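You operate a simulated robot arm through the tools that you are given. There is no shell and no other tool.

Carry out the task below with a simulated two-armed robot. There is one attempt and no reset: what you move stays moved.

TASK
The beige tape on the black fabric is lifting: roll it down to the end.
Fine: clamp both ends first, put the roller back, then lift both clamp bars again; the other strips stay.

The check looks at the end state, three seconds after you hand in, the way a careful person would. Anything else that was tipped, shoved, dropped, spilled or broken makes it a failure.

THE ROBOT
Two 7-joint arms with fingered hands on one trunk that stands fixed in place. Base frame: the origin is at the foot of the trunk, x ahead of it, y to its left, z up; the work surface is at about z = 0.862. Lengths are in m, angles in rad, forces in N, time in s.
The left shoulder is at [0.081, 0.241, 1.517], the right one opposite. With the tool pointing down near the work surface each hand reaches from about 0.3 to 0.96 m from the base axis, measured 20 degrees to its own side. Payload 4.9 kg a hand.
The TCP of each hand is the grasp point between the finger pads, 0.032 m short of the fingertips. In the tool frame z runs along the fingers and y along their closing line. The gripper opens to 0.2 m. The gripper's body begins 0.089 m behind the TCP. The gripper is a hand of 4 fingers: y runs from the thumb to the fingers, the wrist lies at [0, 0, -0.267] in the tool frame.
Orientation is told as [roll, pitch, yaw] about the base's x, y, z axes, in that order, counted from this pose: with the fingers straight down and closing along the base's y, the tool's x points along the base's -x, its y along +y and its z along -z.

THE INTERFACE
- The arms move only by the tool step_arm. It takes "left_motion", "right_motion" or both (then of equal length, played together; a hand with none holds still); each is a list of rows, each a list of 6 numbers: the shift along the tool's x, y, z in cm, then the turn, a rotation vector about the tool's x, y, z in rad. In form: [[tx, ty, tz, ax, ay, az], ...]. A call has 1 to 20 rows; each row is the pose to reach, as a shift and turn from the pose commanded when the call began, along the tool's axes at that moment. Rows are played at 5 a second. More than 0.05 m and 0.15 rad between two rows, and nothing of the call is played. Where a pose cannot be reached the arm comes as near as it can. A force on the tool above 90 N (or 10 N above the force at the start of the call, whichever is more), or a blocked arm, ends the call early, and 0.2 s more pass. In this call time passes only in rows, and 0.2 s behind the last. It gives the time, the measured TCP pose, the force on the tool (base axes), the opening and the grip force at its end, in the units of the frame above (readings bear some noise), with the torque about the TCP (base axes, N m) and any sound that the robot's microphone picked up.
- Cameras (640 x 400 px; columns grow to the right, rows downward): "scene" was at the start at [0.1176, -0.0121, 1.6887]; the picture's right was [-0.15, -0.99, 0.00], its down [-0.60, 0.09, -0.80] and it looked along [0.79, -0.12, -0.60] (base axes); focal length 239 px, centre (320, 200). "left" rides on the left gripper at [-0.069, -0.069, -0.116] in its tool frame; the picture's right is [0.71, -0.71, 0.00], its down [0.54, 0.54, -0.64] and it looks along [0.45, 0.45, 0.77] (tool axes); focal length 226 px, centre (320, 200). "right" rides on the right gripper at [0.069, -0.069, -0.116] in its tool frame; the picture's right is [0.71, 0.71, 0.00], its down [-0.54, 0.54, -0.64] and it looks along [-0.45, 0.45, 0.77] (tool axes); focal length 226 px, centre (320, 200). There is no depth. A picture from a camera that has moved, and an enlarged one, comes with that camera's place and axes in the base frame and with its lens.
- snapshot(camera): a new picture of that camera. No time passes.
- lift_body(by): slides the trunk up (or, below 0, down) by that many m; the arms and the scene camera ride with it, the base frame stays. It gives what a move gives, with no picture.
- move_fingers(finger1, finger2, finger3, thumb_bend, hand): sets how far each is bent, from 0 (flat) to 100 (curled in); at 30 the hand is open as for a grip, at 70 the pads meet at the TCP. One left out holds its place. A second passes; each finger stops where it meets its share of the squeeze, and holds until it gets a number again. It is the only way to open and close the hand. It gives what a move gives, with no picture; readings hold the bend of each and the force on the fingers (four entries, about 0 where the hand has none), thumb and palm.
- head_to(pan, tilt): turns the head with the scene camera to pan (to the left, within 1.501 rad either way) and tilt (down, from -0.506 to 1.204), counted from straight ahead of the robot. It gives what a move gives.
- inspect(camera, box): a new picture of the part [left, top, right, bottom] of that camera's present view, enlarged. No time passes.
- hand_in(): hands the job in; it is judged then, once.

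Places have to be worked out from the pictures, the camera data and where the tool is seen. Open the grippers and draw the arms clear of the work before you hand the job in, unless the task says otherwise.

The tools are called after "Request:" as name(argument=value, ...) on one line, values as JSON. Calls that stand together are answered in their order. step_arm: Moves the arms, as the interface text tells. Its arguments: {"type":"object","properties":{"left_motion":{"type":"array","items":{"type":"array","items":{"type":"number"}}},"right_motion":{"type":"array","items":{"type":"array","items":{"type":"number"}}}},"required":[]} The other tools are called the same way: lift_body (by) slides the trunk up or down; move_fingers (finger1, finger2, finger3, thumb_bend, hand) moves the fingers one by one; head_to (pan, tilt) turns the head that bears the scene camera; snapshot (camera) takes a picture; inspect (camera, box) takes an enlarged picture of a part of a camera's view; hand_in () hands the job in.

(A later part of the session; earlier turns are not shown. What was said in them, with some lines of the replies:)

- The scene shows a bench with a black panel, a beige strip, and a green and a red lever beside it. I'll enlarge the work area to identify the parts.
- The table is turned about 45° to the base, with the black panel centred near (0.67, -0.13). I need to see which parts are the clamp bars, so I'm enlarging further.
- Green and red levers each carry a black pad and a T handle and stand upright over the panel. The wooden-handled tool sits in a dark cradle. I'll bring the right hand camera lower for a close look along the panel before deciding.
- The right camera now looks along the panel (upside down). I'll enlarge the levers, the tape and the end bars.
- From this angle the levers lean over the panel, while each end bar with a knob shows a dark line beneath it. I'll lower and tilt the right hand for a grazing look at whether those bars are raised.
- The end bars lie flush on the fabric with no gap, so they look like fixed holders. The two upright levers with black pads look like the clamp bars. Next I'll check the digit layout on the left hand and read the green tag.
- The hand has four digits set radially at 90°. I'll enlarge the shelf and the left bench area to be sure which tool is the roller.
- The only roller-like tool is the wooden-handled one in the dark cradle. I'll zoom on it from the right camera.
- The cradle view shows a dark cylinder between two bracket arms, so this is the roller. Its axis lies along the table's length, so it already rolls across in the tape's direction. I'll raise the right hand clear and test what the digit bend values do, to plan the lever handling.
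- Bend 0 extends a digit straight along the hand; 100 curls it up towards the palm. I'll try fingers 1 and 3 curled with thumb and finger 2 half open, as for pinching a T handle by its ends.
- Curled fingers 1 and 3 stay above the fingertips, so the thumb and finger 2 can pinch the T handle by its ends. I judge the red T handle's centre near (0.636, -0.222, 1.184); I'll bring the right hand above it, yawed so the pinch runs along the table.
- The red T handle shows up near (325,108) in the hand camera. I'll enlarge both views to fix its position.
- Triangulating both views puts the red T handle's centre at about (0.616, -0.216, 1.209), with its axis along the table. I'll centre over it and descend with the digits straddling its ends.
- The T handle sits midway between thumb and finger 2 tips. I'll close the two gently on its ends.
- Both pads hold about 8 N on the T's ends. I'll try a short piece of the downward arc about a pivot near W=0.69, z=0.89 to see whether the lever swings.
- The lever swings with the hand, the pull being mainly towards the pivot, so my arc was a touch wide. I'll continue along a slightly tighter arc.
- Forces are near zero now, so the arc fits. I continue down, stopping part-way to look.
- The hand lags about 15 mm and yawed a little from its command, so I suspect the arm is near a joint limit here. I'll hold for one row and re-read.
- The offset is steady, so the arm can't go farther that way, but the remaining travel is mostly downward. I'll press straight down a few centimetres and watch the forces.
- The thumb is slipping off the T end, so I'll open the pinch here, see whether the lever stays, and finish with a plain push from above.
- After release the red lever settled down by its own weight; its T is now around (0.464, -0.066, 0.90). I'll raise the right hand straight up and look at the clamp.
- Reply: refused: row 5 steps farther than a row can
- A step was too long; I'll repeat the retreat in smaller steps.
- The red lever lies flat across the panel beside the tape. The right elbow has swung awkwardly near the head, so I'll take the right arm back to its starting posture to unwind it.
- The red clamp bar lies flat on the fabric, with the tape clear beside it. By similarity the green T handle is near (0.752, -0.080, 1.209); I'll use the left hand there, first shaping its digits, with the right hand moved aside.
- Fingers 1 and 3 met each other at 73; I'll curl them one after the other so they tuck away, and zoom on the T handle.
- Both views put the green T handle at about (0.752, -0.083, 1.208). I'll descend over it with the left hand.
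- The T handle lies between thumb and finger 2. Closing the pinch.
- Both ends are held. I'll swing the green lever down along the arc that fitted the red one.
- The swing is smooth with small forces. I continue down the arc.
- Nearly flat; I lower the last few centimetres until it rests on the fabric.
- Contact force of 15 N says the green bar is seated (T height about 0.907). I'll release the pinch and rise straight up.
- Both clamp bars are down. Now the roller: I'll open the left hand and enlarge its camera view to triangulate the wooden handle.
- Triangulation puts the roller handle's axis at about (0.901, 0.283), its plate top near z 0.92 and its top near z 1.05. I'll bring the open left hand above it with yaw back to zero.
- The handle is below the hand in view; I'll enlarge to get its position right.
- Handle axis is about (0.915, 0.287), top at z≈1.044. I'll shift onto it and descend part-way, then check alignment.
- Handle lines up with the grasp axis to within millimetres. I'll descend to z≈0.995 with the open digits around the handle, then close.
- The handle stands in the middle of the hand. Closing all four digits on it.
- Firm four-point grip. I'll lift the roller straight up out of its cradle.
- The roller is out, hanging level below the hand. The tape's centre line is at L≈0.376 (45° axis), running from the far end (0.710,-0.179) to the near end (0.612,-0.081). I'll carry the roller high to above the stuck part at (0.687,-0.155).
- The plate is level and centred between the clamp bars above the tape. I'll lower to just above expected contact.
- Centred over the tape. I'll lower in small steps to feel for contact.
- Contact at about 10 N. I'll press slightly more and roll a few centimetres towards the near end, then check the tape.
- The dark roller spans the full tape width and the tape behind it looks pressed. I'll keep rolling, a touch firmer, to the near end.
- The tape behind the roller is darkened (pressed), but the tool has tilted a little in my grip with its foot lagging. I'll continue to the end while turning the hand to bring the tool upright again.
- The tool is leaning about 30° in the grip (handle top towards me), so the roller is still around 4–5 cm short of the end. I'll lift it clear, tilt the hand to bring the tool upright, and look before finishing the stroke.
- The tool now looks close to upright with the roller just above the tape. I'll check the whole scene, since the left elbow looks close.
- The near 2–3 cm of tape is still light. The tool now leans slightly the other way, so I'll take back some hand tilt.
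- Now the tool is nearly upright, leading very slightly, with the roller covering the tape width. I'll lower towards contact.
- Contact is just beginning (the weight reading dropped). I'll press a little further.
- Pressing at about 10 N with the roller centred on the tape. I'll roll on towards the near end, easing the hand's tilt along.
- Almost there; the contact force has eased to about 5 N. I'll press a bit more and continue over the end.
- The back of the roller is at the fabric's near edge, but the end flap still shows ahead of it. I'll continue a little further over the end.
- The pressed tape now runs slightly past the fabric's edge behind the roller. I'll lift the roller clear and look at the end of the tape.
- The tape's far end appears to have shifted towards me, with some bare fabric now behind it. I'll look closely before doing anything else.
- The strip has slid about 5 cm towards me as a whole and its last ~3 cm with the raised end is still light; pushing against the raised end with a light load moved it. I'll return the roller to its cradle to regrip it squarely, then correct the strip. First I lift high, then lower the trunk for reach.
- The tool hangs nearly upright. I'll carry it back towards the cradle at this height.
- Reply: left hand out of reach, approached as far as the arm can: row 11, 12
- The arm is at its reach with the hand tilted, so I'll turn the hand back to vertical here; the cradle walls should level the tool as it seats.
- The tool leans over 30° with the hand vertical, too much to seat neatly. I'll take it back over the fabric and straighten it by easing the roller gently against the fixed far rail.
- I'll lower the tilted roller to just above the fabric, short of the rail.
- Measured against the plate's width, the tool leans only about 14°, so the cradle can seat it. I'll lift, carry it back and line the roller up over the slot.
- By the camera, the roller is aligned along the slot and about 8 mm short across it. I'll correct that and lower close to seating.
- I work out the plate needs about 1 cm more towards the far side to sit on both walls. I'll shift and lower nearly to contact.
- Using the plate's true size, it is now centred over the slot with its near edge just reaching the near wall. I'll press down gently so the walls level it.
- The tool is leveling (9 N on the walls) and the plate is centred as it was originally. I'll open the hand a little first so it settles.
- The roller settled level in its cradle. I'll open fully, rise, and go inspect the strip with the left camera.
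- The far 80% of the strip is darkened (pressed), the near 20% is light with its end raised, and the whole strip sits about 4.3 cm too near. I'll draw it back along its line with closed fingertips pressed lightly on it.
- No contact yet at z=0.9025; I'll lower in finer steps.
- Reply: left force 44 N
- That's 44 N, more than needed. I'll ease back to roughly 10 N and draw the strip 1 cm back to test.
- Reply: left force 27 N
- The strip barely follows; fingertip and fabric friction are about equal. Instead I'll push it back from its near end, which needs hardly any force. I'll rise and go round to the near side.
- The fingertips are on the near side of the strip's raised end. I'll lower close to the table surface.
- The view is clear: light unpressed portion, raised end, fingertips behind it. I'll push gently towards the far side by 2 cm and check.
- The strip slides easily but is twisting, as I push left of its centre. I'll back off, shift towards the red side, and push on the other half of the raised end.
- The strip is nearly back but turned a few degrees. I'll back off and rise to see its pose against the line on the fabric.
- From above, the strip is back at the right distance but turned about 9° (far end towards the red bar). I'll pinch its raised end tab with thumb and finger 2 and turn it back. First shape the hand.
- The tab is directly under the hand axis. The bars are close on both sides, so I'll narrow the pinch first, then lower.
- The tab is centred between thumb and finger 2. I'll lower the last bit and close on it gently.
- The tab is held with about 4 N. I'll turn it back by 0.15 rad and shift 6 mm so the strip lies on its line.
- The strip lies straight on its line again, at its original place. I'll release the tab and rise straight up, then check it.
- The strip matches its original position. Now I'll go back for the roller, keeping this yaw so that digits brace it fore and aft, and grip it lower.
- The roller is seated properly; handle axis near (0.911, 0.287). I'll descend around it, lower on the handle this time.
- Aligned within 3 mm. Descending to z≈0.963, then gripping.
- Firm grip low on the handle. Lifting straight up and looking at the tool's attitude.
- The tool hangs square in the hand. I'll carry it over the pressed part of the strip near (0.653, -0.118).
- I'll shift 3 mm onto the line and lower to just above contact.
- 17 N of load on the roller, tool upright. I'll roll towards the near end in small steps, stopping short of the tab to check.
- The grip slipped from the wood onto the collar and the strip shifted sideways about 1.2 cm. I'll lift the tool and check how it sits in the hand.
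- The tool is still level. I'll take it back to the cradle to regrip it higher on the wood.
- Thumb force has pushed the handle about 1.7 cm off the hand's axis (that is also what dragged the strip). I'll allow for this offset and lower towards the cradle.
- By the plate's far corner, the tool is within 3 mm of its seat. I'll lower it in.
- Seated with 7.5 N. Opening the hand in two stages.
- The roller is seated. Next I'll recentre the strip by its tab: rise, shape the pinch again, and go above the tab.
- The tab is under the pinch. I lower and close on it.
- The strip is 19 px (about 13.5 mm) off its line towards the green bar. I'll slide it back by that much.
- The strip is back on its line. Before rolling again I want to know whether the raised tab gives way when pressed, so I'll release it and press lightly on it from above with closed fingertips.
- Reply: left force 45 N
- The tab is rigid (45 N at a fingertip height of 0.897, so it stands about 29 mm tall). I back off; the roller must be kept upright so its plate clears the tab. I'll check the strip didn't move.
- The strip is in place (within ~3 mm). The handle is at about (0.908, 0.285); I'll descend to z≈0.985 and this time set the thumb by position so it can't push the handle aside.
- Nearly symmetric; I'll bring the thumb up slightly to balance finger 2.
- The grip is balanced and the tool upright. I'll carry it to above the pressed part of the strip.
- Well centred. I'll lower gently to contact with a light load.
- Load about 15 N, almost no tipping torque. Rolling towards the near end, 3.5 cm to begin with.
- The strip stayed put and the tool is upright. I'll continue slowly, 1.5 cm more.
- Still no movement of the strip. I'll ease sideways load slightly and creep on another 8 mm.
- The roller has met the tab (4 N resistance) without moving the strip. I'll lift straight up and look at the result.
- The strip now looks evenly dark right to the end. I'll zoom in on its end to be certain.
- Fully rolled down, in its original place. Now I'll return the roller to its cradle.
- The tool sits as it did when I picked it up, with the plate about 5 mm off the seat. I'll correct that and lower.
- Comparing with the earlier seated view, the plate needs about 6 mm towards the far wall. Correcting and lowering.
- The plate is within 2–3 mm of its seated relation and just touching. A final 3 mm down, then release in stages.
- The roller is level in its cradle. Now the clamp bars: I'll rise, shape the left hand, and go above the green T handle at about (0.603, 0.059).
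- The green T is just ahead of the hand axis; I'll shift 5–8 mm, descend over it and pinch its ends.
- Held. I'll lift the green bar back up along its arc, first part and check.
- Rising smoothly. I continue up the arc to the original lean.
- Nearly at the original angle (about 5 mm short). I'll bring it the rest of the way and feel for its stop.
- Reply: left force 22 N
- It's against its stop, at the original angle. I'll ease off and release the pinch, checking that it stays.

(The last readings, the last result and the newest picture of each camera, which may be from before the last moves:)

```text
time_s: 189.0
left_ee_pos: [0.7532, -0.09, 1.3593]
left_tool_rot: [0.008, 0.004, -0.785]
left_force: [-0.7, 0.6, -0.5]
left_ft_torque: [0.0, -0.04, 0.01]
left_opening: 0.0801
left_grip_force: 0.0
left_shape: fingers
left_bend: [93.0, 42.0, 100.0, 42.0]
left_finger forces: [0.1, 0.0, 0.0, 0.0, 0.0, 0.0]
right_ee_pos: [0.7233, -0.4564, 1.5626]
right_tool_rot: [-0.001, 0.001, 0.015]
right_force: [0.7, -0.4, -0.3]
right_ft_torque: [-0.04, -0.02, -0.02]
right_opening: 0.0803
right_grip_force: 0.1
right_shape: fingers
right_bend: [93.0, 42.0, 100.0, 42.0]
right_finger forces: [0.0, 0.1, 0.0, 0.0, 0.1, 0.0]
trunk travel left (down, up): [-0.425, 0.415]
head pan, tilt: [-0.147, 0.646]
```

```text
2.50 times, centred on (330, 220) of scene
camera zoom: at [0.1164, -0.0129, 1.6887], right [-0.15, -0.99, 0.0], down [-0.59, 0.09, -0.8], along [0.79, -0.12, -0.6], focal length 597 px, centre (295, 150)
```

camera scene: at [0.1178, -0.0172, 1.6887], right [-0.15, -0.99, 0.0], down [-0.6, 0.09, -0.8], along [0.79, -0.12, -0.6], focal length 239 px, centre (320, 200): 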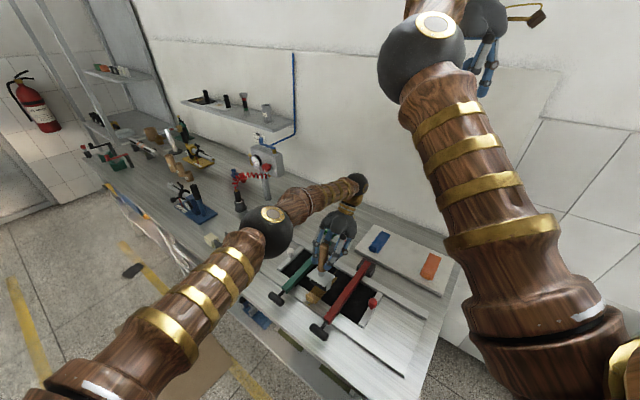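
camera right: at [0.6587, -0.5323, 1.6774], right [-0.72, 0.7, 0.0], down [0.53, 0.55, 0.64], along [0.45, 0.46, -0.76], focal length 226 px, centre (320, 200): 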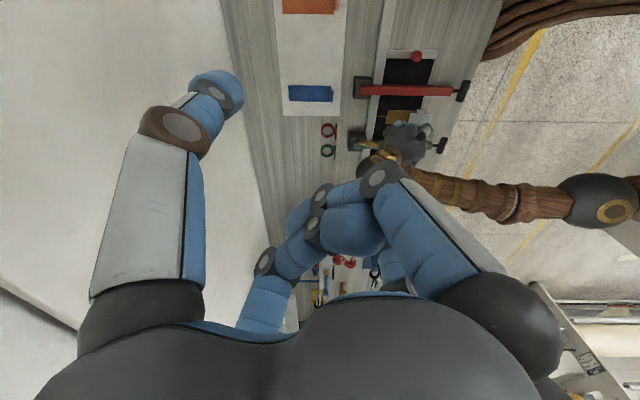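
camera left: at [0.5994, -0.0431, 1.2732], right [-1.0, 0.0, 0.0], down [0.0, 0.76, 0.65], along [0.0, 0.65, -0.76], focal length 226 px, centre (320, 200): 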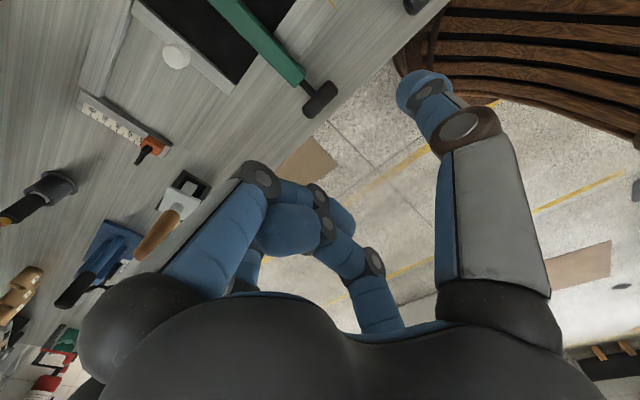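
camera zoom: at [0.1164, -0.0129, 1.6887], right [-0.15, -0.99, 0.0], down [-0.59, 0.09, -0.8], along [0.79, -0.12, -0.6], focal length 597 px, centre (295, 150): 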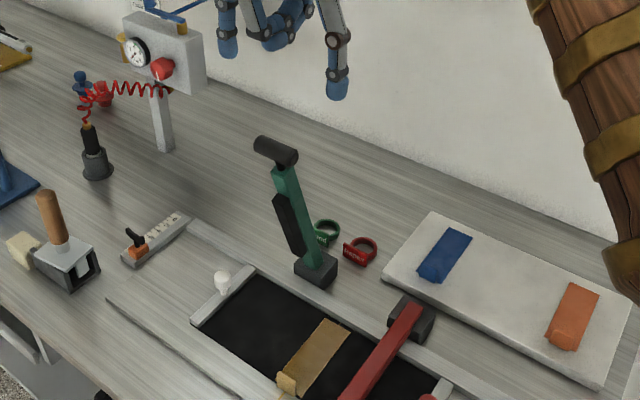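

The green bar stays up. Now the red bar with the same hand: its T should be near (0.466, -0.068, 0.907). I'll move across at height first to see if the left arm reaches squarely.

Request:
step_arm(left_motion=[[2.2, -1.9, 0, 0, 0, 0], [5, -4.3, 0, 0, 0, 0], [8, -6.9, 0, 0, 0, 0], [11, -9.4, 0, 0, 0, 0], [14, -12, 2, 0, 0, 0], [17, -14.6, 5, 0, 0, 0], [19.5, -16.7, 8, 0, 0, 0], [21.9, -18.8, 11, 0, 0, 0], [21.9, -18.8, 15, 0, 0, 0], [21.9, -18.8, 19, 0, 0, 0]])

Request:
snapshot(camera="left")

Request:
snapshot(camera="scene")

```text
time_s: 191.2
left_ee_pos: [0.4671, -0.0654, 1.1675]
left_tool_rot: [0.008, 0.004, -0.783]
left_force: [1.0, -0.1, 0.1]
left_ft_torque: [0.0, 0.01, 0.06]
left_opening: 0.0801
left_grip_force: 0.1
left_shape: fingers
left_bend: [93.0, 42.0, 100.0, 42.0]
left_finger forces: [0.0, 0.1, 0.0, 0.1, 0.1, 0.0]
right_ee_pos: [0.7286, -0.4553, 1.5612]
right_tool_rot: [-0.002, 0.003, 0.014]
right_force: [0.0, 0.7, 0.1]
right_ft_torque: [0.0, 0.01, -0.01]
right_opening: 0.0805
right_grip_force: 0.1
right_shape: fingers
right_bend: [93.0, 42.0, 100.0, 42.0]
right_finger forces: [0.0, 0.0, 0.0, 0.0, 0.0, 0.0]
trunk travel left (down, up): [-0.425, 0.415]
head pan, tilt: [-0.147, 0.646]
```

```text
taken
camera left: at [0.4665, -0.1634, 1.2831], right [-1.0, 0.0, 0.0], down [0.0, 0.76, 0.65], along [0.0, 0.65, -0.76], focal length 226 px, centre (320, 200)
```

left: 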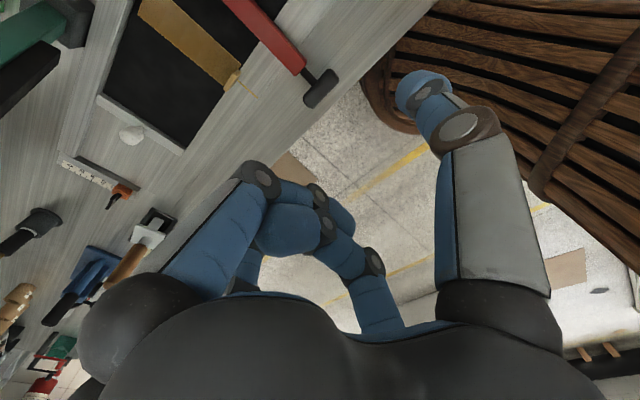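

```text
taken
camera scene: at [0.1193, -0.012, 1.6886], right [-0.15, -0.99, 0.0], down [-0.6, 0.09, -0.8], along [0.79, -0.12, -0.6], focal length 239 px, centre (320, 200)
```

scene: 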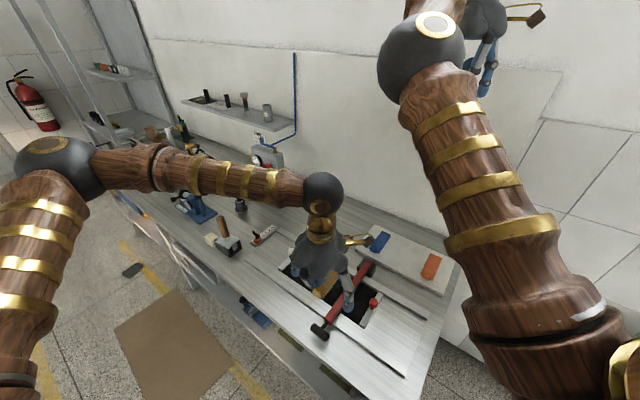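

The left arm reaches squarely and the red T is right below. Descending and pinching it.

Request:
step_arm(left_motion=[[-0.2, -0.25, 4, 0, 0, 0], [-0.2, -0.25, 8, 0, 0, 0], [-0.2, -0.25, 12, 0, 0, 0], [-0.2, -0.25, 16, 0, 0, 0], [-0.2, -0.25, 20, 0, 0, 0], [-0.2, -0.25, 22.5, 0, 0, 0], [-0.2, -0.25, 24, 0, 0, 0]])

Request:
inspect(camera="left", box=[200, 60, 480, 260])

```text
time_s: 192.8
left_ee_pos: [0.4662, -0.0704, 0.9284]
left_tool_rot: [0.008, 0.003, -0.784]
left_force: [-0.6, -0.3, 0.5]
left_ft_torque: [0.0, 0.0, -0.01]
left_opening: 0.08
left_grip_force: 0.0
left_shape: fingers
left_bend: [93.0, 42.0, 100.0, 42.0]
left_finger forces: [0.0, 0.0, 0.0, 0.0, 0.1, 0.0]
right_ee_pos: [0.7255, -0.4552, 1.5634]
right_tool_rot: [-0.001, -0.001, 0.014]
right_force: [-0.2, 0.6, 0.0]
right_ft_torque: [-0.02, -0.03, -0.01]
right_opening: 0.0806
right_grip_force: 0.0
right_shape: fingers
right_bend: [93.0, 42.0, 100.0, 42.0]
right_finger forces: [0.0, 0.0, 0.1, 0.0, 0.0, 0.0]
trunk travel left (down, up): [-0.425, 0.415]
head pan, tilt: [-0.147, 0.646]
```

```text
2.00 times, centred on (340, 160) of left
camera zoom: at [0.4652, -0.1682, 1.0427], right [-1.0, 0.0, 0.0], down [0.0, 0.76, 0.65], along [0.0, 0.65, -0.76], focal length 452 px, centre (280, 280)
```

zoom: 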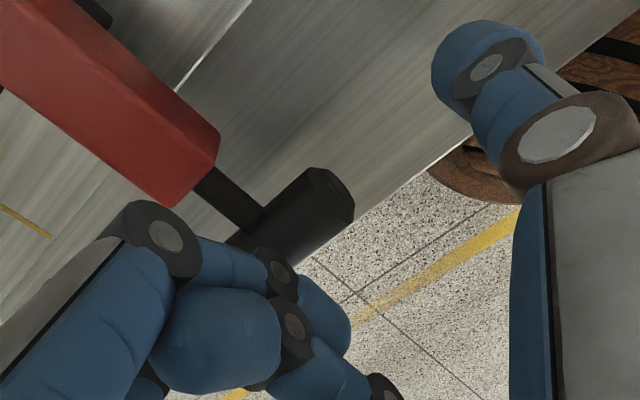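

Request:
move_fingers(hand="left", finger2=66, thumb_bend=66)

Request:
step_arm(left_motion=[[0, 0, -1.5, 0, 0, 0], [-0.05, 0, -2.99, 0, 0, 0], [-0.4, 0, -6.08, 0, 0, 0], [-1.05, 0, -9.12, 0, 0, 0], [-2.0, 0, -12.07, 0, 0, 0]])

Request:
inspect(camera="left", box=[200, 60, 480, 260])

```text
time_s: 193.8
left_ee_pos: [0.4643, -0.0696, 0.9277]
left_tool_rot: [0.008, 0.004, -0.784]
left_force: [-0.1, -1.9, 0.9]
left_ft_torque: [-0.04, -0.03, 0.02]
left_opening: 0.0464
left_grip_force: 10.3
left_shape: fingers
left_bend: [93.0, 57.0, 100.0, 62.0]
left_finger forces: [0.0, 9.3, 0.1, 0.0, 11.0, 0.0]
right_ee_pos: [0.7259, -0.4558, 1.562]
right_tool_rot: [0.0, 0.001, 0.013]
right_force: [0.0, 0.7, 0.0]
right_ft_torque: [0.02, 0.01, 0.02]
right_opening: 0.0802
right_grip_force: 0.1
right_shape: fingers
right_bend: [93.0, 42.0, 100.0, 42.0]
right_finger forces: [0.1, 0.0, 0.0, 0.0, 0.0, 0.0]
trunk travel left (down, up): [-0.425, 0.415]
head pan, tilt: [-0.147, 0.646]
```

```text
time_s: 195.0
left_ee_pos: [0.4788, -0.0838, 1.0484]
left_tool_rot: [0.007, 0.005, -0.783]
left_force: [2.3, -6.0, -3.7]
left_ft_torque: [-0.15, -0.04, 0.09]
left_opening: 0.0467
left_grip_force: 9.6
left_shape: fingers
left_bend: [93.0, 57.0, 100.0, 62.0]
left_finger forces: [0.1, 7.8, 0.0, 0.0, 10.5, 0.0]
right_ee_pos: [0.7263, -0.4575, 1.5619]
right_tool_rot: [0.0, 0.001, 0.013]
right_force: [0.3, 0.2, -0.3]
right_ft_torque: [0.0, -0.02, 0.03]
right_opening: 0.0803
right_grip_force: 0.0
right_shape: fingers
right_bend: [93.0, 42.0, 100.0, 42.0]
right_finger forces: [0.0, 0.0, 0.0, 0.1, 0.0, 0.1]
trunk travel left (down, up): [-0.425, 0.415]
head pan, tilt: [-0.147, 0.646]
```

```text
2.00 times, centred on (340, 160) of left
camera zoom: at [0.4793, -0.1821, 1.1634], right [-1.0, 0.0, 0.0], down [0.0, 0.76, 0.65], along [0.0, 0.65, -0.76], focal length 452 px, centre (280, 280)
```

zoom: 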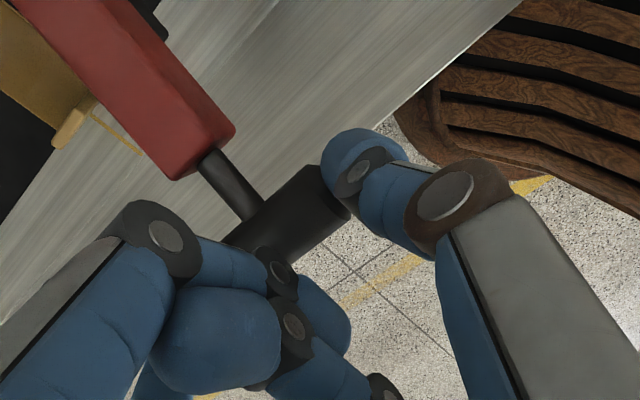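

The red bar is rising with the hand. Continuing along the arc to its original lean.

Request:
step_arm(left_motion=[[-1.5, -0.05, -2.84, 0, 0, 0], [-3.1, -0.05, -5.55, 0, 0, 0], [-4.9, -0.05, -8.08, 0, 0, 0], [-6.95, -0.05, -10.42, 0, 0, 0], [-9.2, -0.05, -12.54, 0, 0, 0], [-11.7, -0.05, -14.42, 0, 0, 0], [-14.3, -0.05, -16.05, 0, 0, 0], [-17.0, -0.05, -17.41, 0, 0, 0], [-18.6, -0.05, -18.05, 0, 0, 0]])

Request:
inspect(camera="left", box=[200, 60, 480, 260])

Request:
snapshot(camera="scene")

```text
time_s: 197.0
left_ee_pos: [0.6119, -0.2155, 1.2293]
left_tool_rot: [0.008, 0.004, -0.785]
left_force: [-1.8, 0.0, 5.9]
left_ft_torque: [0.1, 0.05, -0.01]
left_opening: 0.0462
left_grip_force: 10.6
left_shape: fingers
left_bend: [93.0, 57.0, 100.0, 62.0]
left_finger forces: [0.1, 9.8, 0.0, 0.1, 11.0, 0.0]
right_ee_pos: [0.7248, -0.4559, 1.563]
right_tool_rot: [-0.001, 0.001, 0.015]
right_force: [0.2, 0.2, -1.3]
right_ft_torque: [0.01, -0.02, -0.03]
right_opening: 0.0805
right_grip_force: 0.0
right_shape: fingers
right_bend: [93.0, 42.0, 100.0, 42.0]
right_finger forces: [0.1, 0.1, 0.0, 0.0, 0.1, 0.1]
trunk travel left (down, up): [-0.425, 0.415]
head pan, tilt: [-0.147, 0.646]
```

```text
2.00 times, centred on (340, 160) of left
camera zoom: at [0.6107, -0.3149, 1.3449], right [-1.0, 0.0, 0.0], down [0.0, 0.76, 0.65], along [0.0, 0.65, -0.76], focal length 452 px, centre (280, 280)
```

zoom: 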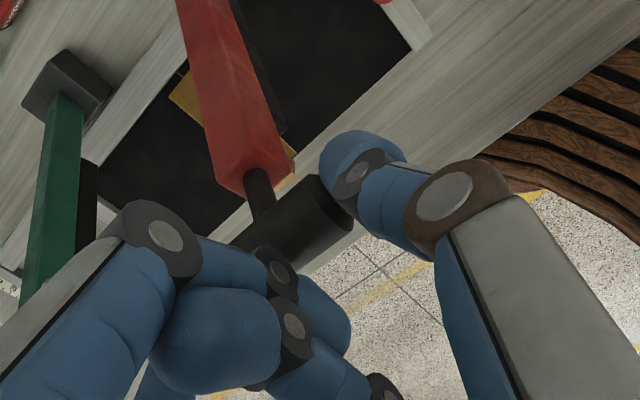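

```text
taken
camera scene: at [0.1169, -0.0127, 1.6888], right [-0.15, -0.99, 0.0], down [-0.6, 0.09, -0.8], along [0.79, -0.12, -0.6], focal length 239 px, centre (320, 200)
```

scene: 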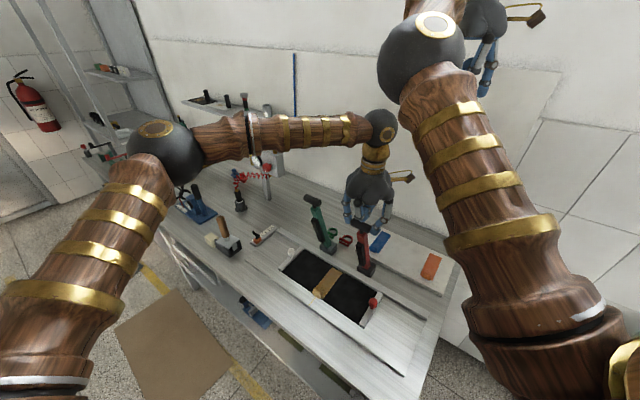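

Almost at the original angle; the last few millimetres to its stop.

Request:
step_arm(left_motion=[[-0.3, 0, 0.05, 0, 0, 0], [-0.55, 0, 0.1, 0, 0, 0]])

Request:
move_fingers(hand="left", finger2=42, thumb_bend=42)

Request:
step_arm(left_motion=[[0, 0, -2, 0, 0, 0], [0, 0, -5, 0, 0, 0], [0, 0, -9, 0, 0, 0], [0, 0, -13, 0, 0, 0]])

Request:
inspect(camera="scene", box=[180, 150, 420, 330])

```text
time_s: 197.6
left_ee_pos: [0.6132, -0.219, 1.2305]
left_tool_rot: [0.008, 0.002, -0.783]
left_force: [-4.0, 2.0, 14.0]
left_ft_torque: [0.2, 0.08, -0.05]
left_opening: 0.0457
left_grip_force: 11.9
left_shape: fingers
left_bend: [93.0, 57.0, 100.0, 62.0]
left_finger forces: [0.0, 10.8, 0.1, 0.0, 12.2, 0.0]
right_ee_pos: [0.7238, -0.4554, 1.5639]
right_tool_rot: [-0.001, -0.001, 0.014]
right_force: [-1.1, 0.8, -0.4]
right_ft_torque: [-0.04, -0.03, 0.0]
right_opening: 0.0803
right_grip_force: 0.1
right_shape: fingers
right_bend: [93.0, 42.0, 100.0, 42.0]
right_finger forces: [0.0, 0.0, 0.0, 0.0, 0.0, 0.1]
trunk travel left (down, up): [-0.425, 0.415]
head pan, tilt: [-0.147, 0.646]
```

```text
time_s: 198.6
left_ee_pos: [0.6154, -0.219, 1.2272]
left_tool_rot: [0.007, 0.003, -0.785]
left_force: [-0.3, 0.4, -1.1]
left_ft_torque: [0.02, 0.0, -0.02]
left_opening: 0.0803
left_grip_force: 0.2
left_shape: fingers
left_bend: [93.0, 42.0, 100.0, 42.0]
left_finger forces: [0.0, 0.0, 0.0, 0.0, 0.0, 0.0]
right_ee_pos: [0.7263, -0.4559, 1.5627]
right_tool_rot: [0.0, 0.0, 0.014]
right_force: [0.5, -0.2, 0.0]
right_ft_torque: [0.01, 0.02, 0.0]
right_opening: 0.0804
right_grip_force: 0.1
right_shape: fingers
right_bend: [93.0, 42.0, 100.0, 42.0]
right_finger forces: [0.1, 0.0, 0.0, 0.0, 0.0, 0.1]
trunk travel left (down, up): [-0.425, 0.415]
head pan, tilt: [-0.147, 0.646]
```

```text
time_s: 199.6
left_ee_pos: [0.6123, -0.2208, 1.3603]
left_tool_rot: [0.008, 0.003, -0.787]
left_force: [-0.7, 0.2, 0.4]
left_ft_torque: [-0.01, 0.0, -0.01]
left_opening: 0.0797
left_grip_force: 0.0
left_shape: fingers
left_bend: [93.0, 42.0, 100.0, 42.0]
left_finger forces: [0.1, 0.1, 0.0, 0.0, 0.1, 0.1]
right_ee_pos: [0.7252, -0.4572, 1.5637]
right_tool_rot: [0.0, 0.001, 0.016]
right_force: [0.5, 0.0, 0.5]
right_ft_torque: [0.01, -0.01, 0.0]
right_opening: 0.0804
right_grip_force: 0.1
right_shape: fingers
right_bend: [93.0, 42.0, 100.0, 42.0]
right_finger forces: [0.1, 0.0, 0.0, 0.0, 0.0, 0.1]
trunk travel left (down, up): [-0.425, 0.415]
head pan, tilt: [-0.147, 0.646]
```

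```text
2.22 times, centred on (300, 240) of scene
camera zoom: at [0.1161, -0.0126, 1.6887], right [-0.15, -0.99, 0.0], down [-0.59, 0.09, -0.8], along [0.79, -0.12, -0.6], focal length 530 px, centre (364, 111)
```

zoom: 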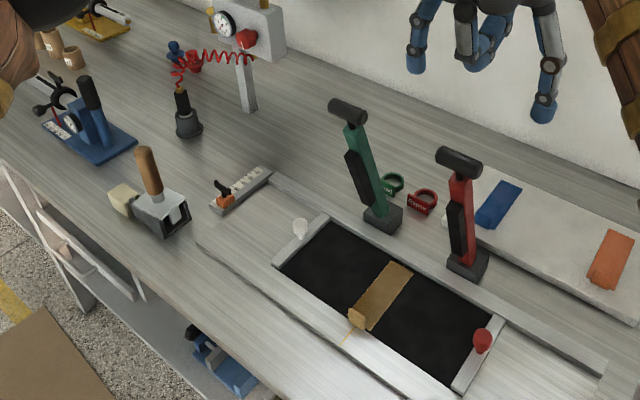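

Both clamp bars are up again. Now I'll open both hands and draw the left arm back to its starting place.

Request:
step_arm(left_motion=[[0, 0, -4, 0, 0, 0], [1.5, 1.8, -7.5, 0, 0, -0.05], [4.2, 4.9, -9.6, 0, 0, -0.12], [7, 8.2, -9.6, 0, 0, -0.19], [9.8, 11.5, -9.6, 0, 0, -0.26], [12.6, 14.8, -9.6, 0, 0, -0.33], [15.4, 18.1, -9.6, 0, 0, -0.4], [18.2, 21.4, -9.6, 0, 0, -0.47], [21, 24.7, -9.6, 0, 0, -0.54], [23.8, 28, -9.6, 0, 0, -0.61], [26.6, 31.3, -9.6, 0, 0, -0.68], [29.4, 34.4, -9.6, 0, 0, -0.74], [31.3, 36.6, -9.6, 0, 0, -0.785]])

Request:
move_fingers(hand="left", finger1=30, finger2=30, finger3=30, thumb_bend=30)

Request:
move_fingers(hand="right", finger1=30, finger2=30, finger3=30, thumb_bend=30)

Request:
snapshot(camera="scene")

Request:
inspect(camera="scene", box=[180, 170, 380, 320])

Request:
inspect(camera="right", box=[370, 60, 450, 140])

Request:
inspect(camera="scene", box=[200, 210, 250, 260])

```text
time_s: 202.4
left_ee_pos: [0.6494, 0.261, 1.4553]
left_tool_rot: [0.006, -0.004, 0.001]
left_force: [-0.1, 1.0, -0.1]
left_ft_torque: [-0.02, -0.02, -0.03]
left_opening: 0.0805
left_grip_force: 0.0
left_shape: fingers
left_bend: [93.0, 42.0, 100.0, 42.0]
left_finger forces: [0.0, 0.0, 0.0, 0.0, 0.1, 0.0]
right_ee_pos: [0.7261, -0.4539, 1.5639]
right_tool_rot: [-0.003, 0.0, 0.014]
right_force: [-1.3, 0.6, 0.3]
right_ft_torque: [-0.01, 0.01, 0.01]
right_opening: 0.0801
right_grip_force: 0.0
right_shape: fingers
right_bend: [93.0, 42.0, 100.0, 42.0]
right_finger forces: [0.0, 0.0, 0.0, 0.0, 0.0, 0.0]
trunk travel left (down, up): [-0.425, 0.415]
head pan, tilt: [-0.147, 0.646]
```

```text
time_s: 203.4
left_ee_pos: [0.649, 0.2589, 1.4554]
left_tool_rot: [0.01, -0.004, 0.0]
left_force: [0.8, 0.4, -0.7]
left_ft_torque: [-0.01, 0.01, -0.03]
left_opening: 0.1396
left_grip_force: 0.0
left_shape: fingers
left_bend: [30.0, 30.0, 30.0, 30.0]
left_finger forces: [0.1, 0.1, 0.0, 0.0, 0.0, 0.1]
right_ee_pos: [0.7255, -0.4553, 1.5632]
right_tool_rot: [0.0, 0.0, 0.013]
right_force: [-0.7, 0.1, -0.2]
right_ft_torque: [-0.02, 0.02, 0.01]
right_opening: 0.0803
right_grip_force: 0.1
right_shape: fingers
right_bend: [93.0, 42.0, 100.0, 42.0]
right_finger forces: [0.0, 0.0, 0.0, 0.0, 0.1, 0.0]
trunk travel left (down, up): [-0.425, 0.415]
head pan, tilt: [-0.147, 0.646]
```

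```text
time_s: 204.4
left_ee_pos: [0.6491, 0.258, 1.4553]
left_tool_rot: [0.008, -0.003, 0.0]
left_force: [0.1, 0.0, -0.1]
left_ft_torque: [0.0, 0.0, -0.01]
left_opening: 0.1396
left_grip_force: 0.1
left_shape: fingers
left_bend: [30.0, 30.0, 30.0, 30.0]
left_finger forces: [0.1, 0.0, 0.0, 0.1, 0.0, 0.0]
right_ee_pos: [0.7258, -0.4558, 1.5621]
right_tool_rot: [-0.001, 0.001, 0.013]
right_force: [1.3, -0.4, 0.0]
right_ft_torque: [-0.01, 0.02, 0.0]
right_opening: 0.1398
right_grip_force: 0.1
right_shape: fingers
right_bend: [30.0, 30.0, 30.0, 30.0]
right_finger forces: [0.0, 0.0, 0.0, 0.0, 0.1, 0.0]
trunk travel left (down, up): [-0.425, 0.415]
head pan, tilt: [-0.147, 0.646]
```

```text
taken
camera scene: at [0.1177, -0.0121, 1.6887], right [-0.15, -0.99, 0.0], down [-0.6, 0.09, -0.8], along [0.79, -0.12, -0.6], focal length 239 px, centre (320, 200)
```

scene: 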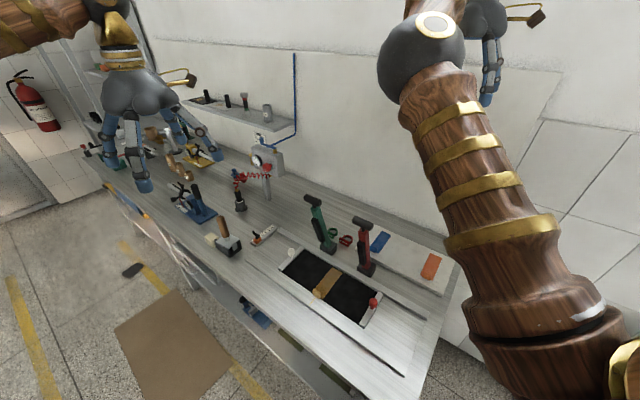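

```text
2.67 times, centred on (280, 245) of scene
camera zoom: at [0.1177, -0.0121, 1.6887], right [-0.15, -0.99, 0.0], down [-0.6, 0.09, -0.8], along [0.79, -0.12, -0.6], focal length 636 px, centre (427, 80)
```

zoom: 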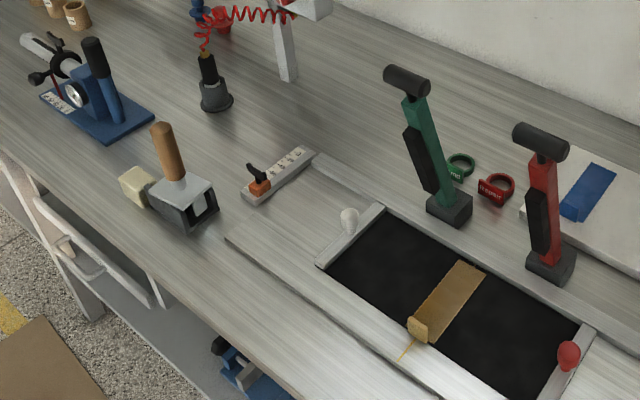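

```text
5.00 times, centred on (410, 100) of right
camera zoom: at [0.6587, -0.5269, 1.6791], right [-0.72, 0.7, 0.0], down [0.53, 0.55, 0.64], along [0.45, 0.46, -0.77], focal length 1130 px, centre (-130, 700)
```

zoom: 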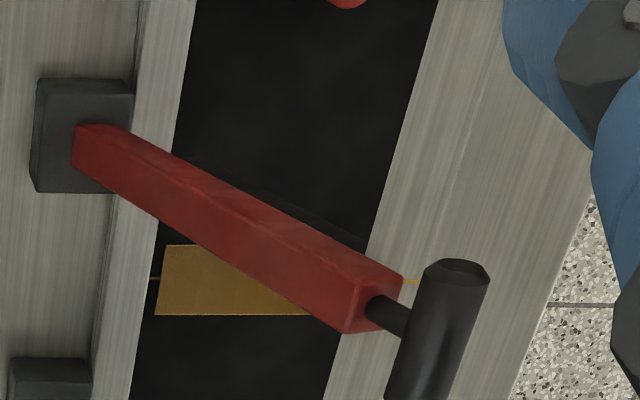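

```text
8.00 times, centred on (225, 235) of scene
camera zoom: at [0.1177, -0.0121, 1.6887], right [-0.15, -0.99, 0.0], down [-0.6, 0.09, -0.8], along [0.79, -0.12, -0.6], focal length 1909 px, centre (1080, -80)
```

zoom: 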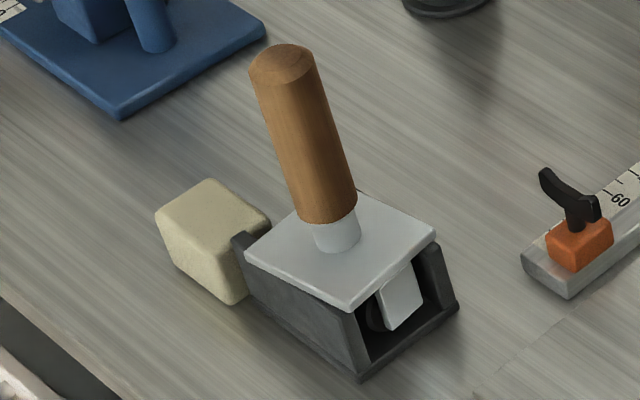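

Everything checks out. The strip is pressed down to its end and in its original place, the roller sits in its cradle, and both clamp bars are up. The other strips are untouched and both open hands are clear. I'm handing in.

Request:
hand_in()

```text
The job is handed in.
```

I rolled the beige tape down to its end, put the roller back in its cradle and lifted both clamp bars to their original angle. I then handed the job in.

- **Tape:** The strip is pressed along its whole length. The small tab at its near end still stands up. It is rigid (it did not give at 45 N), so I left it.
- **Slip along the way:** The strip came loose while I was rolling and slid about 5 cm towards the near edge, and later about 1.3 cm sideways. I moved it back onto its line both times, and the final rolling pass did not shift it.
- **Clamps:** Both bars were down before the rolling started and stayed down until the roller was back in its cradle.
- **Roller:** It sits level in its cradle, a few millimetres from where it first stood.
- **The rest:** The blue and orange strips and the other items look undisturbed, and both hands are open and clear of the bench.
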